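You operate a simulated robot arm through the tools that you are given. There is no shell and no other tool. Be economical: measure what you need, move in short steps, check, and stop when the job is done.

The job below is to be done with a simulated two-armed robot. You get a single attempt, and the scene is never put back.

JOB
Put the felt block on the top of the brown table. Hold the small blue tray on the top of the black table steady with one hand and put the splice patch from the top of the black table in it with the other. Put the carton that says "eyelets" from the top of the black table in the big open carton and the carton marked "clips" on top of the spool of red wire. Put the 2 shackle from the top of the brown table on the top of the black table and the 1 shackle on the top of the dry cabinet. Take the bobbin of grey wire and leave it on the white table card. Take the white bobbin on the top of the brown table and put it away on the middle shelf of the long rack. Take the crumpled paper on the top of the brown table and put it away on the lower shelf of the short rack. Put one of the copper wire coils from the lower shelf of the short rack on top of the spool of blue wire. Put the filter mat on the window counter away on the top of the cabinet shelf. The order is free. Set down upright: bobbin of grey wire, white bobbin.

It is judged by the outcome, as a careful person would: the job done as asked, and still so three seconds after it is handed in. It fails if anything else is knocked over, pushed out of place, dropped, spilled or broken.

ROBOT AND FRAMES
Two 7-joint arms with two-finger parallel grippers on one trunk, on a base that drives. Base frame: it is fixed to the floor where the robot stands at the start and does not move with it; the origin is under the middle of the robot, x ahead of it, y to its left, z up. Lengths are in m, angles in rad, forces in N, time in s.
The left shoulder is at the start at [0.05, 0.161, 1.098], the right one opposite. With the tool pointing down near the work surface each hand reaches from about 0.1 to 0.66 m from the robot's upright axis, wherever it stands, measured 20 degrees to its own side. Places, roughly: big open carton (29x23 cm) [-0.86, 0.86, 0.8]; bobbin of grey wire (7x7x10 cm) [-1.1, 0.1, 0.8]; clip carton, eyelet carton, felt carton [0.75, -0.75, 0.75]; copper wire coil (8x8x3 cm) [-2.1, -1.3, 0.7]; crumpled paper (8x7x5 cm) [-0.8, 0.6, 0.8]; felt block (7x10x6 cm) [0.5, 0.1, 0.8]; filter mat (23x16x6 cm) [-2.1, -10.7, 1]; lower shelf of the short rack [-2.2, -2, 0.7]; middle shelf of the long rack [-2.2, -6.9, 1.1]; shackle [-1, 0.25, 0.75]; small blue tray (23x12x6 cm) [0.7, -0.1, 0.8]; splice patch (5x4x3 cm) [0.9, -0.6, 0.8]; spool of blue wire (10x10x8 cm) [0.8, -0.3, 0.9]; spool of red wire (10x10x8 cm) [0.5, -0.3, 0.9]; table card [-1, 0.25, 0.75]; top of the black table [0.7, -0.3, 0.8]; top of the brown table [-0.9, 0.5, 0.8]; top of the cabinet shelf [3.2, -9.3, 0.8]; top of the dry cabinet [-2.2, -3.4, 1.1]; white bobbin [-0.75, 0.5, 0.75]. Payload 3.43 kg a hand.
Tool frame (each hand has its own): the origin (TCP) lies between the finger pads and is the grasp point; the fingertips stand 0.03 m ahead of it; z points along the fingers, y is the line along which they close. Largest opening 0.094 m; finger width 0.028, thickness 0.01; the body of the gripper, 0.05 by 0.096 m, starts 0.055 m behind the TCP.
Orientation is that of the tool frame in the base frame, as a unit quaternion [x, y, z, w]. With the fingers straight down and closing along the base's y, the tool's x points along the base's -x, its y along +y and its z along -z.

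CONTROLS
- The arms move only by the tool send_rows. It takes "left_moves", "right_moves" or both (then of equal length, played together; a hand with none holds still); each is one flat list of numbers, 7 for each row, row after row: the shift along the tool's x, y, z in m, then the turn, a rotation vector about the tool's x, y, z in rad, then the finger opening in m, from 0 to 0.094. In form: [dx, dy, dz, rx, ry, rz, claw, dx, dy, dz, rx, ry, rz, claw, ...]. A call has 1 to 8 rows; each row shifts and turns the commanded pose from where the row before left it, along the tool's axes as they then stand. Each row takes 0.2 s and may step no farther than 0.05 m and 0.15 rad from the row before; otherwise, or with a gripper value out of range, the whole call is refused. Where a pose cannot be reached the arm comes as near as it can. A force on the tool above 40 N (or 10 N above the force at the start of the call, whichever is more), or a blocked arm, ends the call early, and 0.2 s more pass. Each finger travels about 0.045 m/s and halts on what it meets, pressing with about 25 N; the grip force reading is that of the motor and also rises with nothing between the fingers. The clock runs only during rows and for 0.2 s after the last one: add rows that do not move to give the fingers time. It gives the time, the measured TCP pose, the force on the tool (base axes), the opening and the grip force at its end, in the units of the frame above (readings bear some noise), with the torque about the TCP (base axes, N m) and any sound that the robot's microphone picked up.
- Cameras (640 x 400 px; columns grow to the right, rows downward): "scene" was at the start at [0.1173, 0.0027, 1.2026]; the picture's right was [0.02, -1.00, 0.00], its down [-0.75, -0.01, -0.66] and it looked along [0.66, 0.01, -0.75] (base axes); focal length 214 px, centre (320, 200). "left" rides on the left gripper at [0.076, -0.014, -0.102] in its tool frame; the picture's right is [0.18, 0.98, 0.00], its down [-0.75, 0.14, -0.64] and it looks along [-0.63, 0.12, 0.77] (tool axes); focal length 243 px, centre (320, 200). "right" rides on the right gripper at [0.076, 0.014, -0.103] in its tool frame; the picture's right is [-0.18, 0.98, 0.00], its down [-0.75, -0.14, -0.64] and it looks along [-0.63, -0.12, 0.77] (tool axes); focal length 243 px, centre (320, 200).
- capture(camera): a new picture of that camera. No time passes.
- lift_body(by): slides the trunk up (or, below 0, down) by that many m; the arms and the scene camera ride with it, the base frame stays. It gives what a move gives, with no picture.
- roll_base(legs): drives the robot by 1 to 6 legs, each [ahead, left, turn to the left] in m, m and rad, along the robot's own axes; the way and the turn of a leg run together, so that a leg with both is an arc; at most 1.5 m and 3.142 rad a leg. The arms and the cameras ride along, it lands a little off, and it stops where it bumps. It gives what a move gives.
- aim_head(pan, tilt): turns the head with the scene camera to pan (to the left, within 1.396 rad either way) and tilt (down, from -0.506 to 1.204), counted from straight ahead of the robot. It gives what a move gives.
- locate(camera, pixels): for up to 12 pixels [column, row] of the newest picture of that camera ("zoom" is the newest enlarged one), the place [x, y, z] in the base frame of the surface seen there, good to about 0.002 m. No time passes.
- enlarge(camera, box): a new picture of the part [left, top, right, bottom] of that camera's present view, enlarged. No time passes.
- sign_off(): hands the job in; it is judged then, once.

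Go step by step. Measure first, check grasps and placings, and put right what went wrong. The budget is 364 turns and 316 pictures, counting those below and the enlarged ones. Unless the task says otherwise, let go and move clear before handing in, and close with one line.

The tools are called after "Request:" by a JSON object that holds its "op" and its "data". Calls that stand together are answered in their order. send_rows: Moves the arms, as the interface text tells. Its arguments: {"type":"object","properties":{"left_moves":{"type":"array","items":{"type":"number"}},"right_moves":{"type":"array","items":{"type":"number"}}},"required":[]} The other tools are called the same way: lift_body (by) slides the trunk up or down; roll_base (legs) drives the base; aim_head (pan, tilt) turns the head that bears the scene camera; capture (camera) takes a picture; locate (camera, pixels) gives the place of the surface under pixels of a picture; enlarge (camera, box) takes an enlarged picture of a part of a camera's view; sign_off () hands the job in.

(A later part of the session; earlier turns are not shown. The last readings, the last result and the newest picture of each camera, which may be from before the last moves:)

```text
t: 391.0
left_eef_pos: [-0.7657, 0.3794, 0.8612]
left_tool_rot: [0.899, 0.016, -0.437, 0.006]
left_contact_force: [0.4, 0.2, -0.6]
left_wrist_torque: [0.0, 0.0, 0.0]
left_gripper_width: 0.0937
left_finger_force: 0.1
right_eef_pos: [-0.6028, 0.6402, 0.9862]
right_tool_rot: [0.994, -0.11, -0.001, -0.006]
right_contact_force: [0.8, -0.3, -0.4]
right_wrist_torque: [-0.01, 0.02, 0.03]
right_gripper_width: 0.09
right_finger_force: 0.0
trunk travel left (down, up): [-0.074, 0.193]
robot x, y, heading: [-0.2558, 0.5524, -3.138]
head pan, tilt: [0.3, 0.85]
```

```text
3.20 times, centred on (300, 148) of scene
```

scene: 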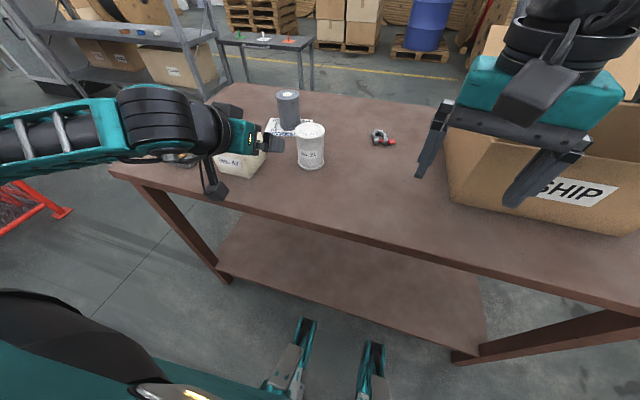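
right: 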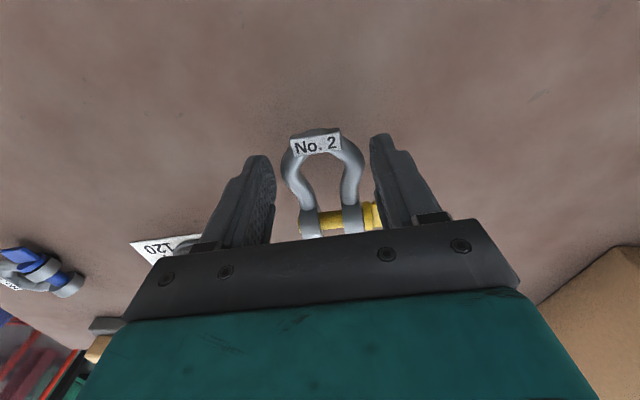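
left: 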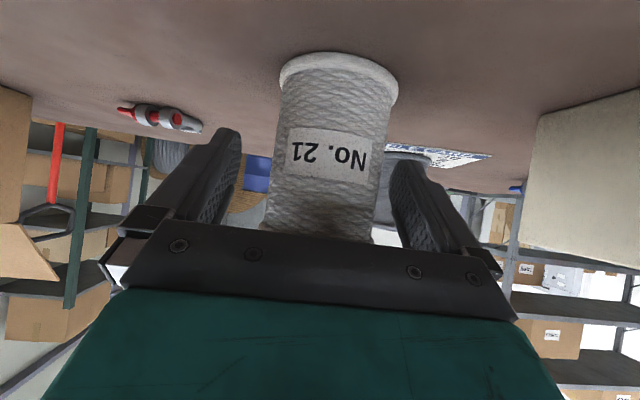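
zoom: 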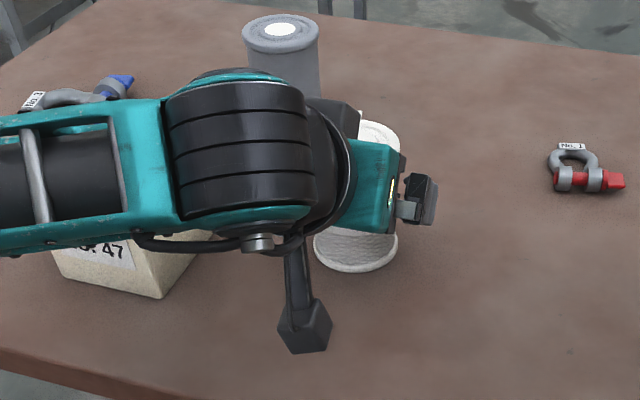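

The bobbin is between the fingers. I close.

Request:
{"op": "send_rows", "data": {"left_moves": [0, 0, 0, 0, 0, 0, 0.07, 0, 0, 0, 0, 0, 0, 0.05, 0, 0, 0, 0, 0, 0, 0.045, 0, 0, 0, 0, 0, 0, 0.045]}}

Request:
{"op": "send_rows", "data": {"left_moves": [-0.0236, 0, -0.0185, 0, 0, 0, 0.045, -0.0236, 0, -0.0185, 0, 0, 0, 0.045, 0, 0, 0, 0, 0, 0, 0.045]}}

Request:
{"op": "capture", "data": {"camera": "left"}}

```text
t: 392.0
left_eef_pos: [-0.7651, 0.3807, 0.8611]
left_tool_rot: [0.899, 0.015, -0.437, 0.005]
left_contact_force: [-0.1, 0.4, 1.1]
left_wrist_torque: [0.01, 0.03, 0.01]
left_gripper_width: 0.07
left_finger_force: 24.7
right_eef_pos: [-0.6027, 0.6405, 0.9868]
right_tool_rot: [0.994, -0.11, -0.001, -0.006]
right_contact_force: [-0.7, 0.4, -0.2]
right_wrist_torque: [-0.04, -0.02, -0.01]
right_gripper_width: 0.0898
right_finger_force: 0.0
trunk travel left (down, up): [-0.074, 0.193]
robot x, y, heading: [-0.253, 0.5516, -3.14]
head pan, tilt: [0.3, 0.85]
```

```text
t: 392.8
left_eef_pos: [-0.7659, 0.3802, 0.9222]
left_tool_rot: [0.899, 0.015, -0.438, 0.005]
left_contact_force: [0.0, -0.3, -1.4]
left_wrist_torque: [0.0, -0.01, -0.02]
left_gripper_width: 0.0699
left_finger_force: 24.7
right_eef_pos: [-0.6033, 0.6412, 0.9848]
right_tool_rot: [0.994, -0.111, -0.001, -0.006]
right_contact_force: [0.2, 0.3, 0.6]
right_wrist_torque: [-0.02, 0.01, -0.02]
right_gripper_width: 0.0899
right_finger_force: 0.0
trunk travel left (down, up): [-0.074, 0.193]
robot x, y, heading: [-0.2536, 0.5506, -3.141]
head pan, tilt: [0.3, 0.85]
```

```text
177 pictures are left
```

left: 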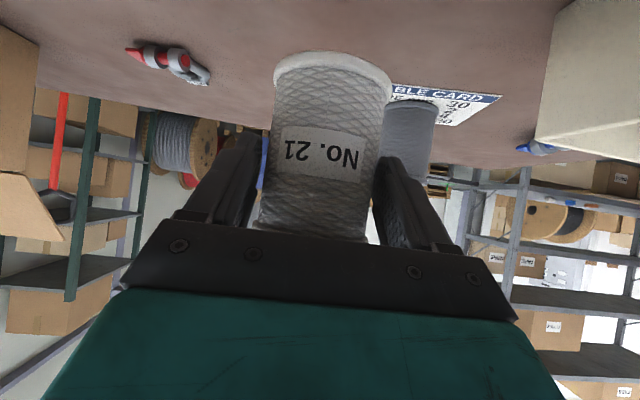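

The white bobbin is lifted. Shackle No.1 is better reached from the back side (the SHIP flap is in the right forearm's way here). I retract the left hand and drive around.

Request:
{"op": "send_rows", "data": {"left_moves": [-0.02, 0, -0.03, 0, 0, 0, 0.045, 0.005, 0, -0.045, 0, 0, 0, 0.045, 0.02, 0, -0.04, 0, 0, 0, 0.045, 0.02, 0, -0.03, 0, 0, 0, 0.045, 0.0, 0, 0, 0, 0, 0, 0.045]}}

Request:
{"op": "roll_base", "data": {"legs": [[-0.24, 0, 0], [0, 1.2, 0], [0, 0, 3.141], [-1.5, 0, 0], [0, 1.35, 0]]}}

Request:
{"op": "aim_head", "data": {"pan": -0.2, "tilt": 0.8}}

Request:
{"op": "capture", "data": {"camera": "scene"}}

```text
t: 394.0
left_eef_pos: [-0.6551, 0.3895, 0.9974]
left_tool_rot: [0.9, 0.015, -0.436, 0.005]
left_contact_force: [-0.8, 0.7, -1.0]
left_wrist_torque: [-0.01, -0.03, 0.0]
left_gripper_width: 0.0696
left_finger_force: 25.2
left hand out of reach, approached as far as the arm can: row 4
right_eef_pos: [-0.6034, 0.64, 0.9855]
right_tool_rot: [0.994, -0.111, -0.002, -0.006]
right_contact_force: [-0.2, -0.2, 0.6]
right_wrist_torque: [-0.01, -0.04, -0.02]
right_gripper_width: 0.0902
right_finger_force: 0.1
trunk travel left (down, up): [-0.074, 0.193]
robot x, y, heading: [-0.2532, 0.5531, -3.138]
head pan, tilt: [0.3, 0.85]
```

```text
t: 422.2
left_eef_pos: [-1.1581, 0.8327, 0.9972]
left_tool_rot: [-0.027, 0.899, 0.011, 0.437]
left_contact_force: [0.5, -0.4, -1.7]
left_wrist_torque: [-0.01, 0.03, 0.02]
left_gripper_width: 0.0669
left_finger_force: 25.2
right_eef_pos: [-1.2034, 0.5805, 0.9856]
right_tool_rot: [0.098, 0.995, -0.006, 0.001]
right_contact_force: [0.1, -0.5, -0.7]
right_wrist_torque: [-0.01, 0.0, 0.02]
right_gripper_width: 0.09
right_finger_force: 0.1
trunk travel left (down, up): [-0.074, 0.193]
robot x, y, heading: [-1.5576, 0.6584, 0.031]
head pan, tilt: [0.3, 0.85]
```

```text
t: 423.1
left_eef_pos: [-1.1585, 0.8347, 0.9973]
left_tool_rot: [-0.026, 0.899, 0.01, 0.437]
left_contact_force: [-0.3, -0.1, -0.4]
left_wrist_torque: [-0.01, 0.03, 0.0]
left_gripper_width: 0.0671
left_finger_force: 25.0
right_eef_pos: [-1.2036, 0.5809, 0.9858]
right_tool_rot: [0.097, 0.995, -0.007, 0.001]
right_contact_force: [0.6, 0.1, 0.8]
right_wrist_torque: [0.01, -0.02, 0.01]
right_gripper_width: 0.0898
right_finger_force: 0.0
trunk travel left (down, up): [-0.074, 0.193]
robot x, y, heading: [-1.5535, 0.6641, 0.03]
head pan, tilt: [-0.201, 0.799]
```

```text
176 pictures are left
```

scene: 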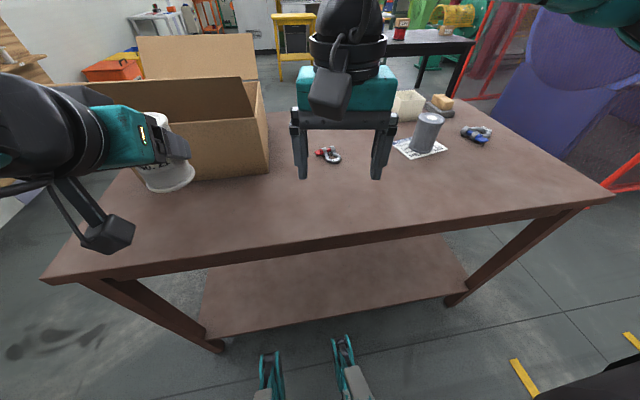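

I measure shackle No.1 at (327,155).

Request:
{"op": "enlarge", "data": {"camera": "scene", "box": [290, 130, 390, 190]}}

Request:
{"op": "locate", "data": {"camera": "scene", "pixels": [[318, 152], [325, 150], [333, 149], [324, 156], [339, 155], [335, 161], [330, 159], [328, 152]]}}

```text
6.40 times, centred on (340, 160) of scene
```

zoom: 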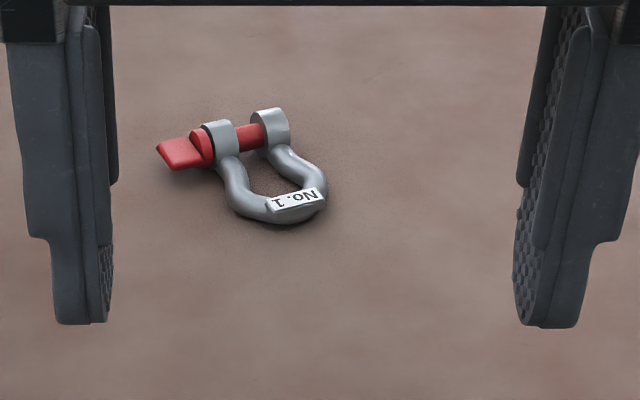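

```text
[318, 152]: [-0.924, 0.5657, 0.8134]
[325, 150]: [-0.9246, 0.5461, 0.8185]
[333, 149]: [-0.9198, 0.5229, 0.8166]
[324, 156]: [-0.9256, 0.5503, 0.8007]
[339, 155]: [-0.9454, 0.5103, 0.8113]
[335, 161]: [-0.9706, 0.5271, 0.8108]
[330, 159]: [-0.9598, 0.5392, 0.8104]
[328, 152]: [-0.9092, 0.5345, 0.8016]
```

Shackle centre ≈(-0.943,0.53), closing direction ~101°. I adjust the base, turn the right tool -0.385 and pitch 0.6, and move above it.

Request:
{"op": "roll_base", "data": {"legs": [[0.03, 0.05, -0.03]]}}

Request:
{"op": "send_rows", "data": {"right_moves": [0, 0, 0, 0, 0, -0.14, 0.09, 0, 0, 0, 0, 0, -0.14, 0.09, 0, 0, 0, 0, 0, -0.1, 0.09, 0, 0, 0, 0, -0.15, 0, 0.09, 0, 0, 0, 0, -0.15, 0, 0.09, 0, 0, 0, 0, -0.15, 0, 0.09, 0, 0, 0, 0, -0.15, 0, 0.09], "left_moves": [0, 0, 0, 0, 0, 0, 0.063, 0, 0, 0, 0, 0, 0, 0.063, 0, 0, 0, 0, 0, 0, 0.063, 0, 0, 0, 0, 0, 0, 0.063, 0, 0, 0, 0, 0, 0, 0.063, 0, 0, 0, 0, 0, 0, 0.063, 0, 0, 0, 0, 0, 0, 0.063]}}

```text
t: 424.1
left_eef_pos: [-1.1248, 0.872, 0.997]
left_tool_rot: [-0.013, 0.9, 0.004, 0.436]
left_contact_force: [0.8, -0.4, -1.2]
left_wrist_torque: [-0.02, 0.05, 0.03]
left_gripper_width: 0.0669
left_finger_force: 24.9
right_eef_pos: [-1.177, 0.6224, 0.9863]
right_tool_rot: [0.112, 0.994, -0.006, 0.001]
right_contact_force: [0.3, 0.6, 0.3]
right_wrist_torque: [-0.03, -0.02, 0.02]
right_gripper_width: 0.0901
right_finger_force: 0.1
trunk travel left (down, up): [-0.074, 0.193]
robot x, y, heading: [-1.5239, 0.7093, -0.003]
head pan, tilt: [-0.201, 0.799]
```

```text
t: 425.7
left_eef_pos: [-1.1239, 0.8705, 0.9967]
left_tool_rot: [-0.014, 0.899, 0.004, 0.437]
left_contact_force: [0.8, -1.0, -1.4]
left_wrist_torque: [-0.01, 0.03, -0.01]
left_gripper_width: 0.067
left_finger_force: 24.6
right_eef_pos: [-1.1766, 0.6218, 0.9865]
right_tool_rot: [-0.076, 0.952, 0.017, 0.295]
right_contact_force: [0.3, -0.6, -0.2]
right_wrist_torque: [-0.01, 0.04, -0.01]
right_gripper_width: 0.0897
right_finger_force: 0.0
trunk travel left (down, up): [-0.074, 0.193]
robot x, y, heading: [-1.5221, 0.7084, -0.003]
head pan, tilt: [-0.201, 0.799]
```

I move in six steps to above the shackle (z≈0.90).

Request:
{"op": "send_rows", "data": {"right_moves": [-0.0202, -0.0213, 0.0313, 0, 0, 0, 0.09, -0.0202, -0.0213, 0.0313, 0, 0, 0, 0.09, -0.0202, -0.0213, 0.0313, 0, 0, 0, 0.09, -0.0202, -0.0213, 0.0313, 0, 0, 0, 0.09, -0.0202, -0.0213, 0.0313, 0, 0, 0, 0.09, -0.0202, -0.0213, 0.0313, 0, 0, 0, 0.09, 0, 0, 0, 0, 0, 0, 0.09]}}

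Request:
{"op": "capture", "data": {"camera": "right"}}

```text
t: 427.3
left_eef_pos: [-1.1252, 0.8718, 0.996]
left_tool_rot: [-0.013, 0.899, 0.004, 0.437]
left_contact_force: [-0.1, 0.5, -2.3]
left_wrist_torque: [-0.02, 0.02, 0.02]
left_gripper_width: 0.0668
left_finger_force: 24.5
right_eef_pos: [-0.9543, 0.5251, 0.9004]
right_tool_rot: [-0.076, 0.953, 0.017, 0.294]
right_contact_force: [0.5, 0.0, -0.1]
right_wrist_torque: [0.0, 0.04, 0.0]
right_gripper_width: 0.0899
right_finger_force: 0.1
trunk travel left (down, up): [-0.074, 0.193]
robot x, y, heading: [-1.5222, 0.7126, -0.002]
head pan, tilt: [-0.201, 0.799]
```

```text
174 pictures are left
```

right: 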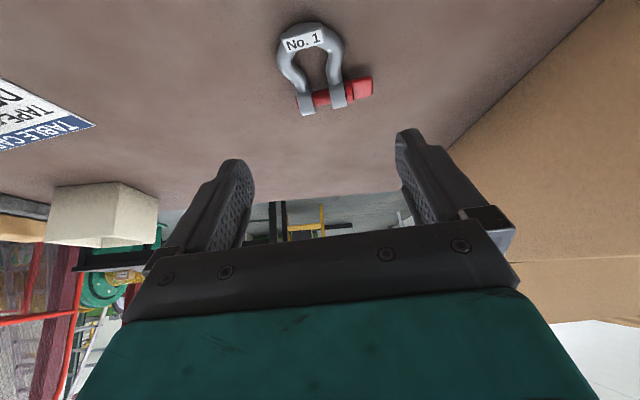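

Request:
{"op": "locate", "data": {"camera": "right", "pixels": [[306, 105], [340, 97], [365, 88], [305, 40], [283, 55], [338, 48], [300, 88], [340, 80], [322, 98]]}}

```text
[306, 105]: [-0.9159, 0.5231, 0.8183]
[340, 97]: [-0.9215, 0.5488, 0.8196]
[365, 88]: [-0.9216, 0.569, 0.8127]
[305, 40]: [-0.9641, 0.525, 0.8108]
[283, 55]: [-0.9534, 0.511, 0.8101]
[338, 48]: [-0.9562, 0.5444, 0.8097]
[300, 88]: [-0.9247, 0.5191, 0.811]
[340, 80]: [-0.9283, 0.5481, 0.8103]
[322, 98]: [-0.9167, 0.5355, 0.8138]
```

I adjust 8 mm sideways and descend to z≈0.836, then close.

Request:
{"op": "send_rows", "data": {"right_moves": [0.0145, 0.008, 0.0265, 0, 0, 0, 0.09, 0.0141, 0, 0.0206, 0, 0, 0, 0.09, 0.0051, 0, 0.0074, 0, 0, 0, 0.09, 0, 0, 0, 0, 0, 0, 0.09]}}

Request:
{"op": "capture", "data": {"camera": "right"}}

```text
t: 428.3
left_eef_pos: [-1.1241, 0.8723, 0.9969]
left_tool_rot: [-0.014, 0.899, 0.005, 0.437]
left_contact_force: [-0.4, -0.3, -0.7]
left_wrist_torque: [-0.03, 0.0, 0.0]
left_gripper_width: 0.0671
left_finger_force: 25.5
right_eef_pos: [-0.9521, 0.5332, 0.8367]
right_tool_rot: [-0.075, 0.953, 0.017, 0.294]
right_contact_force: [0.2, -0.3, -0.7]
right_wrist_torque: [0.0, 0.01, 0.0]
right_gripper_width: 0.0902
right_finger_force: 0.0
trunk travel left (down, up): [-0.074, 0.193]
robot x, y, heading: [-1.5255, 0.7111, 0.002]
head pan, tilt: [-0.201, 0.799]
```

```text
173 pictures are left
```

right: 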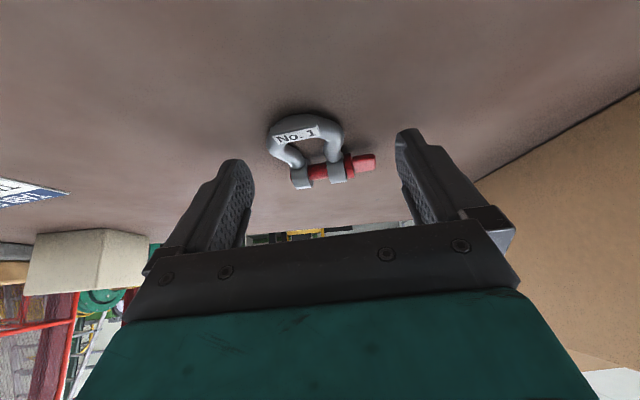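

Positioned; I close.

Request:
{"op": "send_rows", "data": {"right_moves": [0, 0, 0, 0, 0, 0, 0.06, 0, 0, 0, 0, 0, 0, 0.04, 0, 0, 0, 0, 0, 0, 0.02, 0, 0, 0, 0, 0, 0, 0.02, 0, 0, 0, 0, 0, 0, 0.02]}}

Request:
{"op": "send_rows", "data": {"right_moves": [-0.017, 0, -0.0248, 0, 0, 0, 0.02, -0.017, 0, -0.0248, 0, 0, 0, 0.02, 0, 0, 0, 0, 0, 0, 0.02]}}

Request:
{"op": "capture", "data": {"camera": "right"}}

```text
t: 429.5
left_eef_pos: [-1.1241, 0.872, 0.9963]
left_tool_rot: [-0.014, 0.9, 0.005, 0.437]
left_contact_force: [-0.3, -0.1, -1.7]
left_wrist_torque: [0.01, 0.02, -0.02]
left_gripper_width: 0.0665
left_finger_force: 25.6
right_eef_pos: [-0.9508, 0.5331, 0.8369]
right_tool_rot: [-0.075, 0.952, 0.017, 0.295]
right_contact_force: [0.3, 0.3, 0.3]
right_wrist_torque: [0.05, -0.03, 0.06]
right_gripper_width: 0.0504
right_finger_force: 25.6
trunk travel left (down, up): [-0.074, 0.193]
robot x, y, heading: [-1.5258, 0.7073, -0.005]
head pan, tilt: [-0.201, 0.799]
```

```text
t: 430.3
left_eef_pos: [-1.1245, 0.8713, 0.997]
left_tool_rot: [-0.013, 0.899, 0.004, 0.437]
left_contact_force: [-0.5, 0.3, -1.5]
left_wrist_torque: [0.02, 0.04, -0.03]
left_gripper_width: 0.0666
left_finger_force: 25.1
right_eef_pos: [-0.9524, 0.5336, 0.8953]
right_tool_rot: [-0.075, 0.953, 0.017, 0.294]
right_contact_force: [1.2, 0.1, -1.4]
right_wrist_torque: [-0.05, 0.05, -0.01]
right_gripper_width: 0.0505
right_finger_force: 24.7
trunk travel left (down, up): [-0.074, 0.193]
robot x, y, heading: [-1.5241, 0.7103, 0.005]
head pan, tilt: [-0.201, 0.799]
```

```text
172 pictures are left
```

right: 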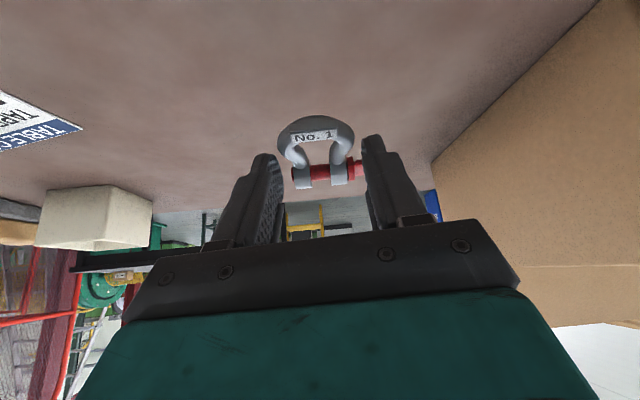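

Shackle No.1 held (5 cm). I raise, retract and drive into the aisle toward the dry cabinet.

Request:
{"op": "send_rows", "data": {"right_moves": [-0.017, 0, -0.0248, 0, 0, 0, 0.02, -0.017, 0, -0.0248, 0, 0, 0, 0.02, 0.0248, -0.02, -0.017, 0, 0, 0, 0.02, 0.0248, -0.02, -0.017, 0, 0, 0, 0.02, 0.0248, -0.02, -0.017, 0, 0, 0, 0.02, 0.0248, 0, -0.017, 0, 0, 0, 0.02, 0.0248, 0, -0.017, 0, 0, 0, 0.02]}}

Request:
{"op": "lift_body", "data": {"by": 0.1}}

Request:
{"op": "roll_base", "data": {"legs": [[0.0, -1.4, 0], [0, 0, -1.57], [0, 0.06, 0]]}}

Request:
{"op": "aim_head", "data": {"pan": 0.0, "tilt": 0.4}}

Request:
{"op": "capture", "data": {"camera": "scene"}}

```text
t: 431.9
left_eef_pos: [-1.1248, 0.8723, 0.9972]
left_tool_rot: [-0.012, 0.899, 0.003, 0.437]
left_contact_force: [-0.4, 0.6, -1.0]
left_wrist_torque: [0.0, 0.02, 0.01]
left_gripper_width: 0.0669
left_finger_force: 25.5
right_eef_pos: [-1.0913, 0.4524, 0.9572]
right_tool_rot: [-0.076, 0.953, 0.016, 0.294]
right_contact_force: [-0.4, 0.4, -1.8]
right_wrist_torque: [-0.03, 0.05, -0.01]
right_gripper_width: 0.0504
right_finger_force: 25.4
trunk travel left (down, up): [-0.074, 0.193]
robot x, y, heading: [-1.5259, 0.7102, -0.001]
head pan, tilt: [-0.201, 0.799]
```

```text
t: 433.2
left_eef_pos: [-1.1231, 0.8713, 1.0977]
left_tool_rot: [-0.014, 0.9, 0.004, 0.437]
left_contact_force: [0.2, -1.0, -1.1]
left_wrist_torque: [-0.02, 0.03, -0.01]
left_gripper_width: 0.067
left_finger_force: 25.2
right_eef_pos: [-1.0908, 0.4545, 1.0573]
right_tool_rot: [-0.076, 0.953, 0.017, 0.293]
right_contact_force: [-0.5, 0.1, -2.6]
right_wrist_torque: [-0.02, 0.07, 0.02]
right_gripper_width: 0.0505
right_finger_force: 24.5
trunk travel left (down, up): [-0.174, 0.093]
robot x, y, heading: [-1.5228, 0.7094, 0.004]
head pan, tilt: [-0.201, 0.799]
```

```text
t: 444.6
left_eef_pos: [-1.3038, -1.0866, 1.0963]
left_tool_rot: [0.627, 0.645, -0.306, 0.311]
left_contact_force: [1.1, -0.3, -1.6]
left_wrist_torque: [0.02, 0.02, 0.0]
left_gripper_width: 0.0667
left_finger_force: 24.8
right_eef_pos: [-1.7227, -1.1198, 1.0584]
right_tool_rot: [0.62, 0.727, -0.196, 0.22]
right_contact_force: [0.0, -0.2, -1.7]
right_wrist_torque: [0.06, 0.02, 0.0]
right_gripper_width: 0.0504
right_finger_force: 25.4
trunk travel left (down, up): [-0.174, 0.093]
robot x, y, heading: [-1.4667, -0.6866, -1.568]
head pan, tilt: [-0.201, 0.799]
```

```text
t: 445.4
left_eef_pos: [-1.3044, -1.0874, 1.0965]
left_tool_rot: [0.627, 0.644, -0.307, 0.312]
left_contact_force: [-0.2, 0.5, -1.3]
left_wrist_torque: [0.03, 0.02, 0.03]
left_gripper_width: 0.0668
left_finger_force: 24.7
right_eef_pos: [-1.7239, -1.121, 1.0578]
right_tool_rot: [0.621, 0.727, -0.195, 0.219]
right_contact_force: [-0.1, 0.6, -2.3]
right_wrist_torque: [0.03, 0.06, -0.02]
right_gripper_width: 0.0505
right_finger_force: 25.3
trunk travel left (down, up): [-0.174, 0.093]
robot x, y, heading: [-1.4661, -0.685, -1.576]
head pan, tilt: [0.0, 0.4]
```

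```text
171 pictures are left
```

scene: 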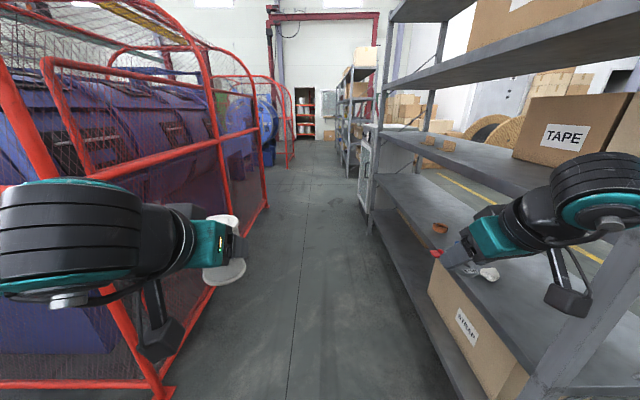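

Request:
{"op": "locate", "data": {"camera": "scene", "pixels": [[165, 390], [265, 205], [215, 130], [560, 370], [610, 190], [540, 195], [60, 235], [30, 290], [372, 215], [365, 175]]}}

```text
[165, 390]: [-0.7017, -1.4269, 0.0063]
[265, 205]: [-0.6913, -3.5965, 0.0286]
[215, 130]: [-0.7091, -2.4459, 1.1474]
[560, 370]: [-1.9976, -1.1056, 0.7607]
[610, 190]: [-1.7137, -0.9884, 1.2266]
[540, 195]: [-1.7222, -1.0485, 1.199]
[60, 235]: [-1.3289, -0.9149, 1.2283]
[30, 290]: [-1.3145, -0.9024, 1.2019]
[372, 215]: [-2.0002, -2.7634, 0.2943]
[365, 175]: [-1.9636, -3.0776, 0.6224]
```

Aisle spans x -2.0…-0.70. I centre at x≈-1.36 and drive to y≈-3.2, then look at the cabinet.

Request:
{"op": "roll_base", "data": {"legs": [[0, 0.1, 0.005], [1.5, 0, 0], [1.1, 0, 0]]}}

Request:
{"op": "aim_head", "data": {"pan": -0.9, "tilt": 0.4}}

Request:
{"op": "capture", "data": {"camera": "scene"}}

```text
t: 458.9
left_eef_pos: [-1.1728, -3.6922, 1.0962]
left_tool_rot: [0.621, 0.65, -0.304, 0.314]
left_contact_force: [-0.1, -0.1, -1.6]
left_wrist_torque: [0.07, -0.02, 0.02]
left_gripper_width: 0.0668
left_finger_force: 24.7
right_eef_pos: [-1.5909, -3.7324, 1.0571]
right_tool_rot: [0.614, 0.732, -0.193, 0.222]
right_contact_force: [0.1, 0.2, -2.2]
right_wrist_torque: [0.05, 0.01, 0.0]
right_gripper_width: 0.0504
right_finger_force: 25.3
trunk travel left (down, up): [-0.174, 0.093]
robot x, y, heading: [-1.339, -3.2919, -1.553]
head pan, tilt: [0.0, 0.4]
```

```text
t: 460.1
left_eef_pos: [-1.1713, -3.6908, 1.097]
left_tool_rot: [0.622, 0.65, -0.303, 0.314]
left_contact_force: [1.0, 1.0, -1.6]
left_wrist_torque: [0.0, -0.02, -0.01]
left_gripper_width: 0.0664
left_finger_force: 25.4
right_eef_pos: [-1.59, -3.7312, 1.0569]
right_tool_rot: [0.614, 0.732, -0.194, 0.222]
right_contact_force: [0.0, 0.4, -2.5]
right_wrist_torque: [0.05, 0.0, 0.03]
right_gripper_width: 0.05
right_finger_force: 24.5
trunk travel left (down, up): [-0.174, 0.093]
robot x, y, heading: [-1.3386, -3.2917, -1.551]
head pan, tilt: [-0.901, 0.4]
```

```text
170 pictures are left
```

scene: 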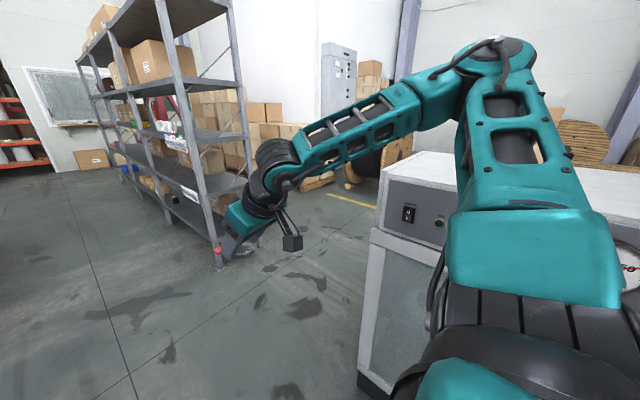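

Request:
{"op": "locate", "data": {"camera": "scene", "pixels": [[415, 165], [440, 175], [388, 183], [440, 197], [600, 178], [378, 235], [580, 190], [215, 245]]}}

```text
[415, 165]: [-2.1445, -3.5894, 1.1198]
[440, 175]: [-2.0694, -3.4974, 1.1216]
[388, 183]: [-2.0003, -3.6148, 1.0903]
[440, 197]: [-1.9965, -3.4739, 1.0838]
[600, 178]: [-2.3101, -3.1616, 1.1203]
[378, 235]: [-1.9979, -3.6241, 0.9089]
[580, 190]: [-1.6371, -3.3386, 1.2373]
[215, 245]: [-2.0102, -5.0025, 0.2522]
```

Dry cabinet top z=1.12, front x=-2.0, y -3.63…-3.1. I raise the trunk and the right hand, turn to face it and approach.

Request:
{"op": "lift_body", "data": {"by": 0.09}}

Request:
{"op": "send_rows", "data": {"right_moves": [-0.0226, 0, -0.033, 0, 0, 0, 0.02, -0.0226, 0, -0.033, 0, 0, 0, 0.02, -0.01, 0, -0.015, 0, 0, 0, 0.02]}}

Request:
{"op": "roll_base", "data": {"legs": [[0, 0, -1.585], [0, 0.26, 0], [0.14, 0, 0]]}}

Request:
{"op": "aim_head", "data": {"pan": -0.2, "tilt": 0.5}}

Request:
{"op": "capture", "data": {"camera": "scene"}}

```text
t: 461.4
left_eef_pos: [-1.1724, -3.6912, 1.1858]
left_tool_rot: [0.622, 0.65, -0.304, 0.314]
left_contact_force: [-0.5, 0.5, -1.7]
left_wrist_torque: [0.04, -0.01, -0.01]
left_gripper_width: 0.0666
left_finger_force: 25.0
right_eef_pos: [-1.5903, -3.7323, 1.1471]
right_tool_rot: [0.614, 0.733, -0.193, 0.222]
right_contact_force: [0.2, 0.1, -1.6]
right_wrist_torque: [0.14, 0.04, -0.01]
right_gripper_width: 0.0499
right_finger_force: 25.2
trunk travel left (down, up): [-0.264, 0.003]
robot x, y, heading: [-1.3357, -3.2921, -1.551]
head pan, tilt: [-0.901, 0.4]
```

```text
t: 462.1
left_eef_pos: [-1.1712, -3.6908, 1.1856]
left_tool_rot: [0.622, 0.65, -0.304, 0.314]
left_contact_force: [-0.3, 0.2, -2.0]
left_wrist_torque: [0.01, -0.03, 0.0]
left_gripper_width: 0.0666
left_finger_force: 25.0
right_eef_pos: [-1.5903, -3.7303, 1.2463]
right_tool_rot: [0.614, 0.733, -0.194, 0.221]
right_contact_force: [0.1, 0.7, -2.2]
right_wrist_torque: [0.05, -0.03, 0.01]
right_gripper_width: 0.0503
right_finger_force: 24.7
trunk travel left (down, up): [-0.264, 0.003]
robot x, y, heading: [-1.3362, -3.2913, -1.554]
head pan, tilt: [-0.901, 0.4]
```

```text
t: 468.8
left_eef_pos: [-1.8847, -3.7077, 1.1862]
left_tool_rot: [0.9, 0.008, -0.436, 0.002]
left_contact_force: [-0.3, -0.4, -0.5]
left_wrist_torque: [0.0, -0.04, -0.01]
left_gripper_width: 0.0664
left_finger_force: 24.5
right_eef_pos: [-1.9146, -3.2901, 1.2454]
right_tool_rot: [0.953, 0.07, -0.293, 0.016]
right_contact_force: [-0.4, 0.2, -2.1]
right_wrist_torque: [0.02, -0.08, 0.0]
right_gripper_width: 0.0502
right_finger_force: 25.1
trunk travel left (down, up): [-0.264, 0.003]
robot x, y, heading: [-1.4834, -3.5532, 3.131]
head pan, tilt: [-0.901, 0.4]
```

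```text
t: 469.9
left_eef_pos: [-1.8834, -3.7087, 1.1868]
left_tool_rot: [0.899, 0.008, -0.437, 0.001]
left_contact_force: [-0.7, -0.5, -0.9]
left_wrist_torque: [-0.02, -0.01, 0.01]
left_gripper_width: 0.0664
left_finger_force: 25.3
right_eef_pos: [-1.9139, -3.2904, 1.2465]
right_tool_rot: [0.953, 0.071, -0.294, 0.016]
right_contact_force: [-0.1, -0.1, -1.3]
right_wrist_torque: [0.01, -0.02, 0.02]
right_gripper_width: 0.0501
right_finger_force: 24.6
trunk travel left (down, up): [-0.264, 0.003]
robot x, y, heading: [-1.4805, -3.5518, 3.129]
head pan, tilt: [-0.201, 0.499]
```

```text
169 pictures are left
```

scene: 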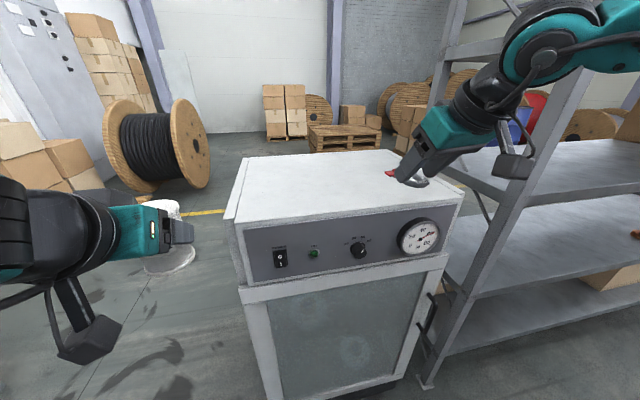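

I move the shackle over the cabinet top to about (-2.10,-3.37,1.19).

Request:
{"op": "send_rows", "data": {"right_moves": [-0.0259, 0.0103, 0.0312, 0, 0, 0, 0.02, -0.0259, 0.0103, 0.0312, 0, 0, 0, 0.02, -0.0259, 0.0103, 0.0312, 0, 0, 0, 0.02, -0.0259, 0.0103, 0.0312, 0, 0, 0, 0.02, -0.0259, 0.0103, 0.0312, 0, 0, 0, 0.02, 0, 0, 0, 0, 0, 0, 0.02]}}

Request:
{"op": "capture", "data": {"camera": "scene"}}

```text
t: 471.3
left_eef_pos: [-1.8834, -3.7082, 1.1862]
left_tool_rot: [0.899, 0.008, -0.437, 0.002]
left_contact_force: [-0.2, -0.7, -1.3]
left_wrist_torque: [-0.02, -0.01, 0.0]
left_gripper_width: 0.0663
left_finger_force: 25.2
right_eef_pos: [-2.0997, -3.3687, 1.1898]
right_tool_rot: [0.953, 0.071, -0.295, 0.015]
right_contact_force: [0.2, 0.1, -2.3]
right_wrist_torque: [0.05, -0.05, 0.01]
right_gripper_width: 0.0505
right_finger_force: 24.9
trunk travel left (down, up): [-0.264, 0.003]
robot x, y, heading: [-1.4817, -3.555, 3.136]
head pan, tilt: [-0.201, 0.499]
```

```text
168 pictures are left
```

scene: 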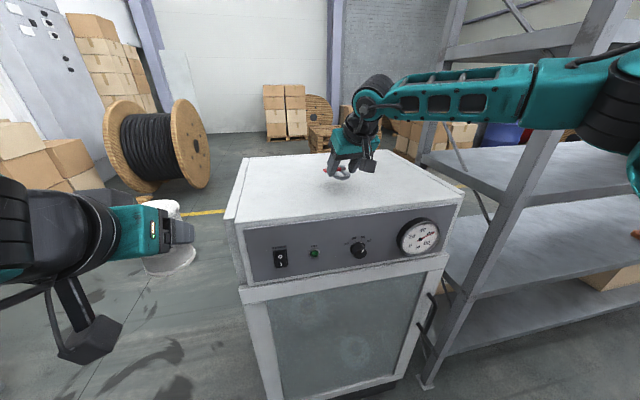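

I lower: 3 cm then small steps to contact.

Request:
{"op": "send_rows", "data": {"right_moves": [0.0141, 0, 0.0206, 0, 0, 0, 0.02, 0.0023, 0, 0.0033, 0, 0, 0, 0.02, 0.0011, 0, 0.0016, 0, 0, 0, 0.02, 0.0011, 0, 0.0016, 0, 0, 0, 0.02, 0, 0, 0, 0, 0, 0, 0.02]}}

```text
t: 472.5
left_eef_pos: [-1.8842, -3.7078, 1.1865]
left_tool_rot: [0.9, 0.009, -0.437, 0.002]
left_contact_force: [-0.1, 0.6, -0.8]
left_wrist_torque: [0.04, -0.06, 0.02]
left_gripper_width: 0.0664
left_finger_force: 25.0
right_eef_pos: [-2.0994, -3.3684, 1.1558]
right_tool_rot: [0.953, 0.071, -0.294, 0.016]
right_contact_force: [-1.3, 0.5, 0.5]
right_wrist_torque: [-0.07, 0.11, -0.06]
right_gripper_width: 0.0503
right_finger_force: 24.1
trunk travel left (down, up): [-0.264, 0.003]
robot x, y, heading: [-1.4799, -3.5546, 3.135]
head pan, tilt: [-0.201, 0.499]
```

Contact (weight gone). I release and back out.

Request:
{"op": "send_rows", "data": {"right_moves": [0, 0, 0, 0, 0, 0, 0.07, 0, 0, 0, 0, 0, 0, 0.09, 0, 0, 0, 0, 0, 0, 0.09, -0.01, 0, -0.03, 0, 0, 0, 0.09, -0.01, 0, -0.045, 0, 0, 0, 0.09, 0.01, 0, -0.045, 0, 0, 0, 0.09, 0.03, 0, -0.03, 0, 0, 0, 0.09]}}

Request:
{"op": "enlarge", "data": {"camera": "scene", "box": [220, 120, 460, 270]}}

```text
t: 474.1
left_eef_pos: [-1.8833, -3.708, 1.1872]
left_tool_rot: [0.899, 0.008, -0.438, 0.003]
left_contact_force: [0.2, 1.0, -1.0]
left_wrist_torque: [0.01, -0.01, -0.03]
left_gripper_width: 0.0665
left_finger_force: 24.9
right_eef_pos: [-1.9965, -3.3538, 1.2706]
right_tool_rot: [0.953, 0.071, -0.294, 0.016]
right_contact_force: [0.3, 0.5, -0.2]
right_wrist_torque: [-0.02, 0.03, 0.0]
right_gripper_width: 0.0899
right_finger_force: 0.0
trunk travel left (down, up): [-0.264, 0.003]
robot x, y, heading: [-1.4783, -3.549, 3.127]
head pan, tilt: [-0.201, 0.499]
```

```text
2.67 times, centred on (340, 195) of scene
```

zoom: 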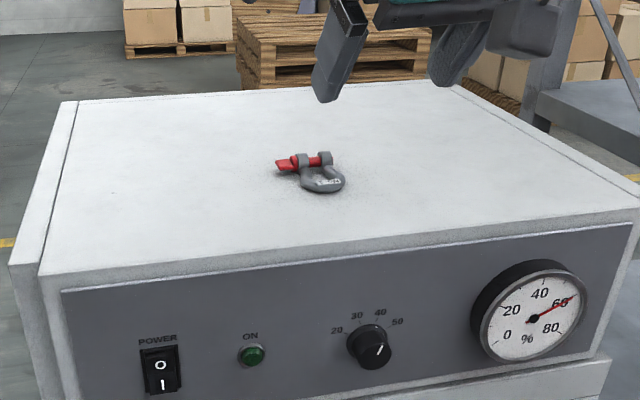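

Shackle No.1 rests on the dry cabinet. Next I retract, turn and drive down the aisle to the long rack.

Request:
{"op": "send_rows", "data": {"right_moves": [0.033, 0, -0.0226, 0, 0, 0, 0.09, 0.033, 0, -0.0226, 0, 0, 0, 0.09, 0.033, 0, -0.0226, 0, 0, 0, 0.09]}}

Request:
{"op": "roll_base", "data": {"legs": [[-0.14, 0, 0], [0, 0, 1.58], [1.5, 0, 0]]}}

Request:
{"op": "aim_head", "data": {"pan": -0.2, "tilt": 0.35}}

Request:
{"op": "capture", "data": {"camera": "scene"}}

```text
t: 474.9
left_eef_pos: [-1.8835, -3.7074, 1.1876]
left_tool_rot: [0.899, 0.008, -0.438, 0.002]
left_contact_force: [0.3, -0.4, -0.8]
left_wrist_torque: [-0.02, -0.02, 0.03]
left_gripper_width: 0.0669
left_finger_force: 24.7
right_eef_pos: [-1.8782, -3.3382, 1.271]
right_tool_rot: [0.953, 0.072, -0.295, 0.016]
right_contact_force: [0.5, 0.0, 0.2]
right_wrist_torque: [-0.01, 0.0, 0.01]
right_gripper_width: 0.0902
right_finger_force: 0.0
trunk travel left (down, up): [-0.264, 0.003]
robot x, y, heading: [-1.4842, -3.5525, 3.128]
head pan, tilt: [-0.201, 0.499]
```

```text
t: 487.1
left_eef_pos: [-1.2008, -5.4601, 1.1854]
left_tool_rot: [0.632, 0.641, -0.309, 0.309]
left_contact_force: [-0.2, 0.2, -1.7]
left_wrist_torque: [0.01, 0.01, 0.03]
left_gripper_width: 0.0665
left_finger_force: 25.2
right_eef_pos: [-1.5719, -5.4525, 1.2703]
right_tool_rot: [0.626, 0.722, -0.197, 0.218]
right_contact_force: [-0.8, -0.1, -1.1]
right_wrist_torque: [-0.02, 0.04, 0.0]
right_gripper_width: 0.0899
right_finger_force: 0.1
trunk travel left (down, up): [-0.264, 0.003]
robot x, y, heading: [-1.3552, -5.0547, -1.588]
head pan, tilt: [-0.201, 0.499]
```

```text
t: 487.8
left_eef_pos: [-1.2011, -5.4596, 1.1858]
left_tool_rot: [0.632, 0.64, -0.309, 0.309]
left_contact_force: [-0.1, -0.2, -1.6]
left_wrist_torque: [0.01, 0.02, 0.0]
left_gripper_width: 0.0666
left_finger_force: 24.8
right_eef_pos: [-1.572, -5.453, 1.2696]
right_tool_rot: [0.626, 0.722, -0.197, 0.218]
right_contact_force: [-0.4, -0.4, 0.8]
right_wrist_torque: [0.01, 0.01, 0.0]
right_gripper_width: 0.0902
right_finger_force: 0.1
trunk travel left (down, up): [-0.264, 0.003]
robot x, y, heading: [-1.3563, -5.0548, -1.588]
head pan, tilt: [-0.201, 0.351]
```

```text
166 pictures are left
```

scene: 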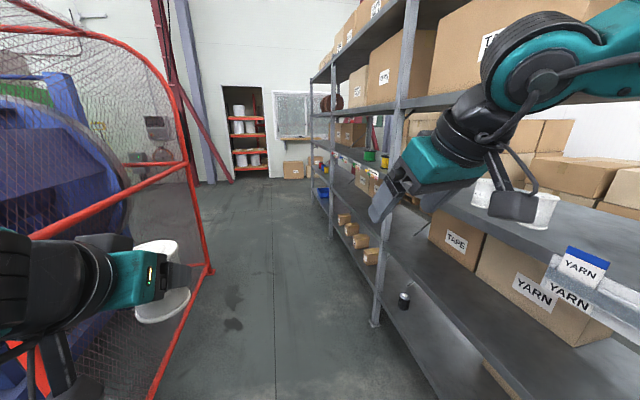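

Request:
{"op": "locate", "data": {"camera": "scene", "pixels": [[590, 220], [530, 230], [580, 320], [480, 315], [430, 360], [500, 95], [480, 190], [545, 205], [375, 320], [330, 225], [405, 280], [440, 210]]}}

Request:
{"op": "enlarge", "data": {"camera": "scene", "box": [310, 100, 470, 240]}}

```text
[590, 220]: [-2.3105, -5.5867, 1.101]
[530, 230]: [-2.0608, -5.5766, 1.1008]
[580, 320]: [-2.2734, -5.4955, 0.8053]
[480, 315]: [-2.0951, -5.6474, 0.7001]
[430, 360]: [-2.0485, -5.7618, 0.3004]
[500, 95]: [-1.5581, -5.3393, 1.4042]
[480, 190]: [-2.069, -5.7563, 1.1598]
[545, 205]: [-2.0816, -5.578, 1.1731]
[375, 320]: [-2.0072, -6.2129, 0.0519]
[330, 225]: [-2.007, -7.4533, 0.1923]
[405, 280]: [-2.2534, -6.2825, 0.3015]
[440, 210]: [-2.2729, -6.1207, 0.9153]
```

```text
2.86 times, centred on (390, 170) of scene
```

zoom: 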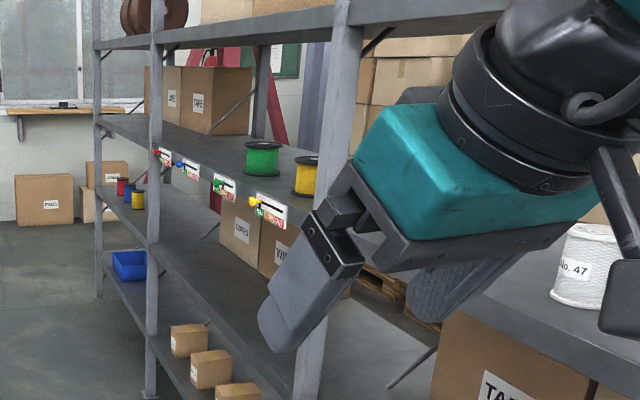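

Middle shelf z=1.10 (white bobbins stand there). I go to y≈-5.8, face the rack and look for a free spot.

Request:
{"op": "roll_base", "data": {"legs": [[0.75, 0, 0], [0, 0, -1.56]]}}

Request:
{"op": "aim_head", "data": {"pan": 0.2, "tilt": 0.35}}

Request:
{"op": "capture", "data": {"camera": "scene"}}

```text
t: 495.7
left_eef_pos: [-1.7694, -5.9639, 1.1859]
left_tool_rot: [0.899, 0.005, -0.437, 0.001]
left_contact_force: [-0.2, -0.2, -0.9]
left_wrist_torque: [-0.01, -0.02, 0.01]
left_gripper_width: 0.0668
left_finger_force: 24.7
right_eef_pos: [-1.764, -5.5922, 1.2693]
right_tool_rot: [0.953, 0.068, -0.294, 0.014]
right_contact_force: [0.3, 0.3, 0.0]
right_wrist_torque: [0.0, 0.01, 0.01]
right_gripper_width: 0.0898
right_finger_force: 0.1
trunk travel left (down, up): [-0.264, 0.003]
robot x, y, heading: [-1.3673, -5.8103, 3.124]
head pan, tilt: [-0.201, 0.351]
```

```text
t: 496.6
left_eef_pos: [-1.7709, -5.9633, 1.1866]
left_tool_rot: [0.9, 0.004, -0.437, -0.001]
left_contact_force: [0.2, 0.8, -0.3]
left_wrist_torque: [0.0, -0.02, 0.01]
left_gripper_width: 0.0666
left_finger_force: 25.2
right_eef_pos: [-1.764, -5.5924, 1.2686]
right_tool_rot: [0.953, 0.068, -0.294, 0.015]
right_contact_force: [-0.7, 0.8, 0.6]
right_wrist_torque: [0.01, -0.04, 0.0]
right_gripper_width: 0.0899
right_finger_force: 0.1
trunk travel left (down, up): [-0.264, 0.003]
robot x, y, heading: [-1.363, -5.8086, 3.126]
head pan, tilt: [0.201, 0.351]
```

```text
164 pictures are left
```

scene: 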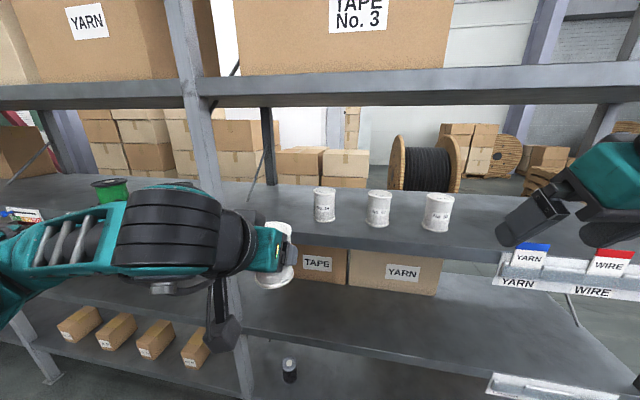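

Three numbered white bobbins stand there; I zoom to see the numbers and spacing.

Request:
{"op": "enlarge", "data": {"camera": "scene", "box": [250, 160, 490, 300]}}

Request:
{"op": "locate", "data": {"camera": "scene", "pixels": [[324, 190], [379, 194], [439, 198], [324, 217], [379, 222], [436, 228], [300, 215], [320, 95], [300, 240], [215, 195], [480, 215], [410, 70]]}}

```text
2.67 times, centred on (370, 230) of scene
```

zoom: 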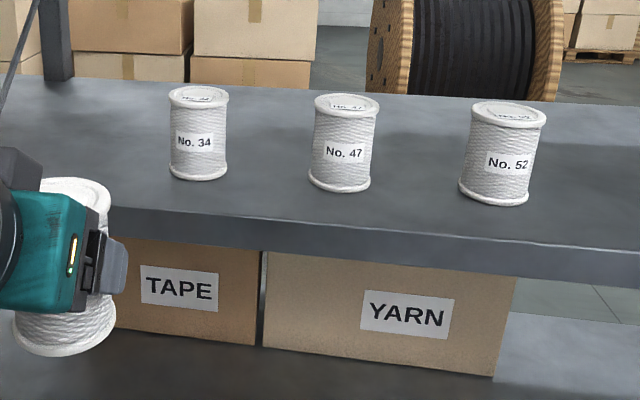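

```text
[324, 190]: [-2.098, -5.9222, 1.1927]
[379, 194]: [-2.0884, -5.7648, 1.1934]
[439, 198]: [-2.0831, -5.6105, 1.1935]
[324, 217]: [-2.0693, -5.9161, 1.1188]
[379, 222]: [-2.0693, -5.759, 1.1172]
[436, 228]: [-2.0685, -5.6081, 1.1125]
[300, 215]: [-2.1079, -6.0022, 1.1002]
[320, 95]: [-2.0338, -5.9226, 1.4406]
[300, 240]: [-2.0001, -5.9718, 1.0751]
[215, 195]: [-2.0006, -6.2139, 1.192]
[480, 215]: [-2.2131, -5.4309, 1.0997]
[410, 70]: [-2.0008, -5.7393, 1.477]
```

The row is in ascending order (34, 47, 52), so No. 21 fits at the left end, y≈-6.077. I roll in and reach with the left hand.

Request:
{"op": "roll_base", "data": {"legs": [[0.115, 0.07, 0.015]]}}

Request:
{"op": "send_rows", "data": {"left_moves": [-0.0237, 0.006, 0.0225, 0, 0, 0, 0.063, -0.0247, 0.006, 0.0315, 0, 0, 0, 0.063, -0.0247, 0.006, 0.0315, 0, 0, 0, 0.063, 0, 0, 0, 0, 0, 0, 0.063]}}

Request:
{"op": "capture", "data": {"camera": "scene"}}

Request:
{"op": "capture", "data": {"camera": "left"}}

```text
t: 497.9
left_eef_pos: [-1.8834, -6.0394, 1.1855]
left_tool_rot: [0.899, 0.012, -0.437, 0.003]
left_contact_force: [-1.3, 0.1, -1.0]
left_wrist_torque: [0.02, -0.03, -0.02]
left_gripper_width: 0.0668
left_finger_force: 25.0
right_eef_pos: [-1.8823, -5.6682, 1.2692]
right_tool_rot: [0.953, 0.075, -0.293, 0.016]
right_contact_force: [0.6, -0.7, -1.3]
right_wrist_torque: [0.0, 0.0, -0.01]
right_gripper_width: 0.09
right_finger_force: 0.0
trunk travel left (down, up): [-0.264, 0.003]
robot x, y, heading: [-1.4767, -5.8776, 3.145]
head pan, tilt: [0.201, 0.351]
```

```text
t: 498.9
left_eef_pos: [-1.9956, -6.0586, 1.1925]
left_tool_rot: [0.899, 0.013, -0.437, 0.005]
left_contact_force: [0.0, -0.1, -1.7]
left_wrist_torque: [-0.03, -0.05, -0.03]
left_gripper_width: 0.0664
left_finger_force: 25.2
right_eef_pos: [-1.8833, -5.6666, 1.2691]
right_tool_rot: [0.952, 0.076, -0.295, 0.018]
right_contact_force: [0.4, -0.2, 0.1]
right_wrist_torque: [0.0, -0.01, -0.01]
right_gripper_width: 0.0899
right_finger_force: 0.1
trunk travel left (down, up): [-0.264, 0.003]
robot x, y, heading: [-1.4814, -5.8808, 3.139]
head pan, tilt: [0.201, 0.351]
```

```text
162 pictures are left
```

scene: 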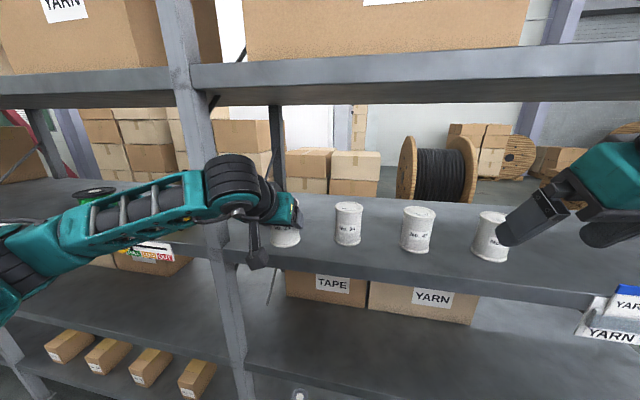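

```text
161 pictures are left
```

left: 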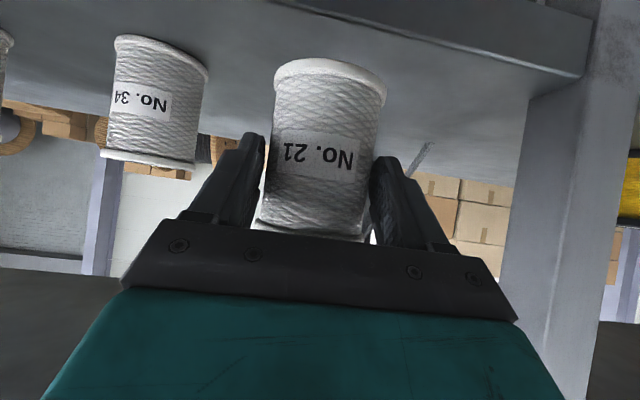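

Request:
{"op": "locate", "data": {"camera": "scene", "pixels": [[205, 190], [190, 195], [165, 205], [235, 165], [190, 120], [225, 270]]}}

```text
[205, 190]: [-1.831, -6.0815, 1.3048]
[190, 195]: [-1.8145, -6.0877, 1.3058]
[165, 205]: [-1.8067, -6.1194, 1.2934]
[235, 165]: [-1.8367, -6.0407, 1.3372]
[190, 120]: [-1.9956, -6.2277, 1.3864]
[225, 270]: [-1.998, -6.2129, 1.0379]
```

Forearm clearance to the post will be ~4 cm; I place slightly nearer the front: TCP (-2.068,-6.065).

Request:
{"op": "send_rows", "data": {"left_moves": [-0.0222, 0.003, 0.0283, 0, 0, 0, 0.063, -0.0222, 0.003, 0.0283, 0, 0, 0, 0.063, 0, 0, 0, 0, 0, 0, 0.063]}}

Request:
{"op": "capture", "data": {"camera": "scene"}}

Request:
{"op": "capture", "data": {"camera": "left"}}

```text
t: 499.7
left_eef_pos: [-2.0671, -6.0669, 1.1901]
left_tool_rot: [0.9, 0.012, -0.437, 0.005]
left_contact_force: [0.1, -1.3, -1.3]
left_wrist_torque: [0.01, -0.02, -0.02]
left_gripper_width: 0.0668
left_finger_force: 24.5
right_eef_pos: [-1.8816, -5.6669, 1.2692]
right_tool_rot: [0.953, 0.075, -0.294, 0.017]
right_contact_force: [0.2, 0.2, 0.5]
right_wrist_torque: [0.0, -0.01, 0.04]
right_gripper_width: 0.0898
right_finger_force: 0.2
trunk travel left (down, up): [-0.264, 0.003]
robot x, y, heading: [-1.4855, -5.8773, 3.139]
head pan, tilt: [0.201, 0.351]
```

```text
160 pictures are left
```

scene: 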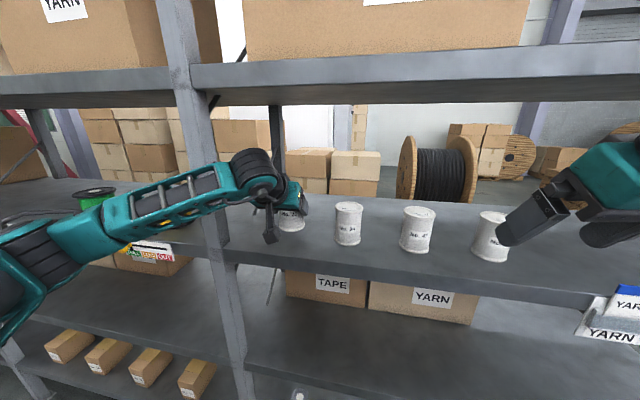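

```text
159 pictures are left
```

left: 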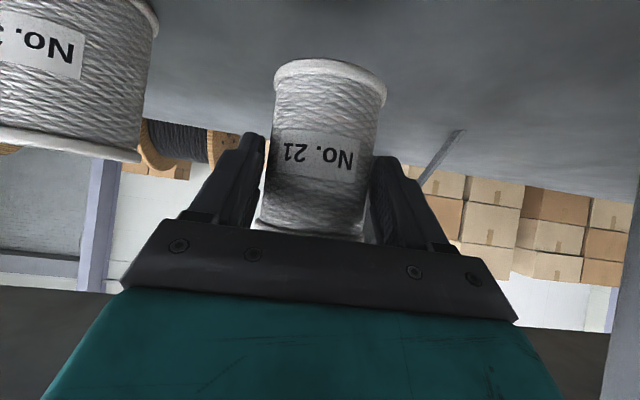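

I lower to the shelf.

Request:
{"op": "send_rows", "data": {"left_moves": [0.0142, 0, 0.0111, 0, 0, 0, 0.063, 0.0047, 0, 0.0037, 0, 0, 0, 0.063, 0.0016, 0, 0.0012, 0, 0, 0, 0.063, 0.0012, 0, 0.0009, 0, 0, 0, 0.063, 0, 0, 0, 0, 0, 0, 0.063]}}

```text
t: 500.9
left_eef_pos: [-2.0671, -6.0673, 1.1635]
left_tool_rot: [0.899, 0.013, -0.437, 0.004]
left_contact_force: [-0.4, -0.2, -0.8]
left_wrist_torque: [0.01, 0.0, 0.02]
left_gripper_width: 0.0664
left_finger_force: 25.1
right_eef_pos: [-1.8817, -5.6665, 1.2693]
right_tool_rot: [0.952, 0.076, -0.295, 0.018]
right_contact_force: [0.9, 0.3, 0.0]
right_wrist_torque: [-0.02, 0.01, 0.03]
right_gripper_width: 0.09
right_finger_force: 0.0
trunk travel left (down, up): [-0.264, 0.003]
robot x, y, heading: [-1.479, -5.8767, 3.142]
head pan, tilt: [0.201, 0.351]
```

Request:
{"op": "send_rows", "data": {"left_moves": [0.0016, 0, 0.0012, 0, 0, 0, 0.063, 0.0012, 0, 0.0009, 0, 0, 0, 0.063, 0, 0, 0, 0, 0, 0, 0.063]}}

Request:
{"op": "enlarge", "data": {"camera": "left", "box": [200, 30, 460, 250]}}

```text
t: 501.7
left_eef_pos: [-2.0654, -6.0675, 1.1624]
left_tool_rot: [0.898, 0.011, -0.44, 0.003]
left_contact_force: [-1.6, -0.1, 9.0]
left_wrist_torque: [-0.19, 0.65, 0.0]
left_gripper_width: 0.0667
left_finger_force: 25.1
right_eef_pos: [-1.8814, -5.6679, 1.2704]
right_tool_rot: [0.953, 0.075, -0.295, 0.017]
right_contact_force: [0.7, -0.7, 0.2]
right_wrist_torque: [0.01, 0.0, 0.03]
right_gripper_width: 0.0904
right_finger_force: 0.2
trunk travel left (down, up): [-0.264, 0.003]
robot x, y, heading: [-1.4853, -5.8781, 3.143]
head pan, tilt: [0.201, 0.351]
```

```text
1.82 times, centred on (330, 140) of left
```

zoom: 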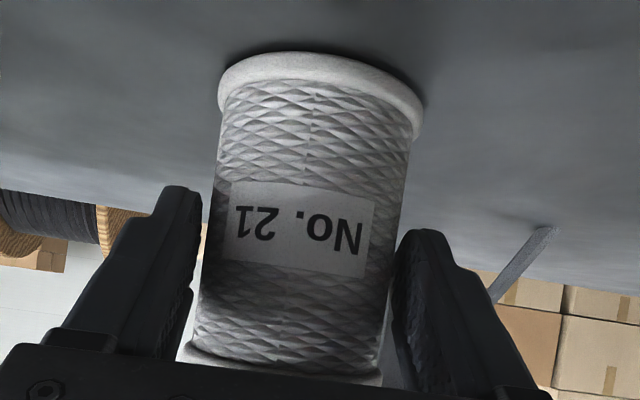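

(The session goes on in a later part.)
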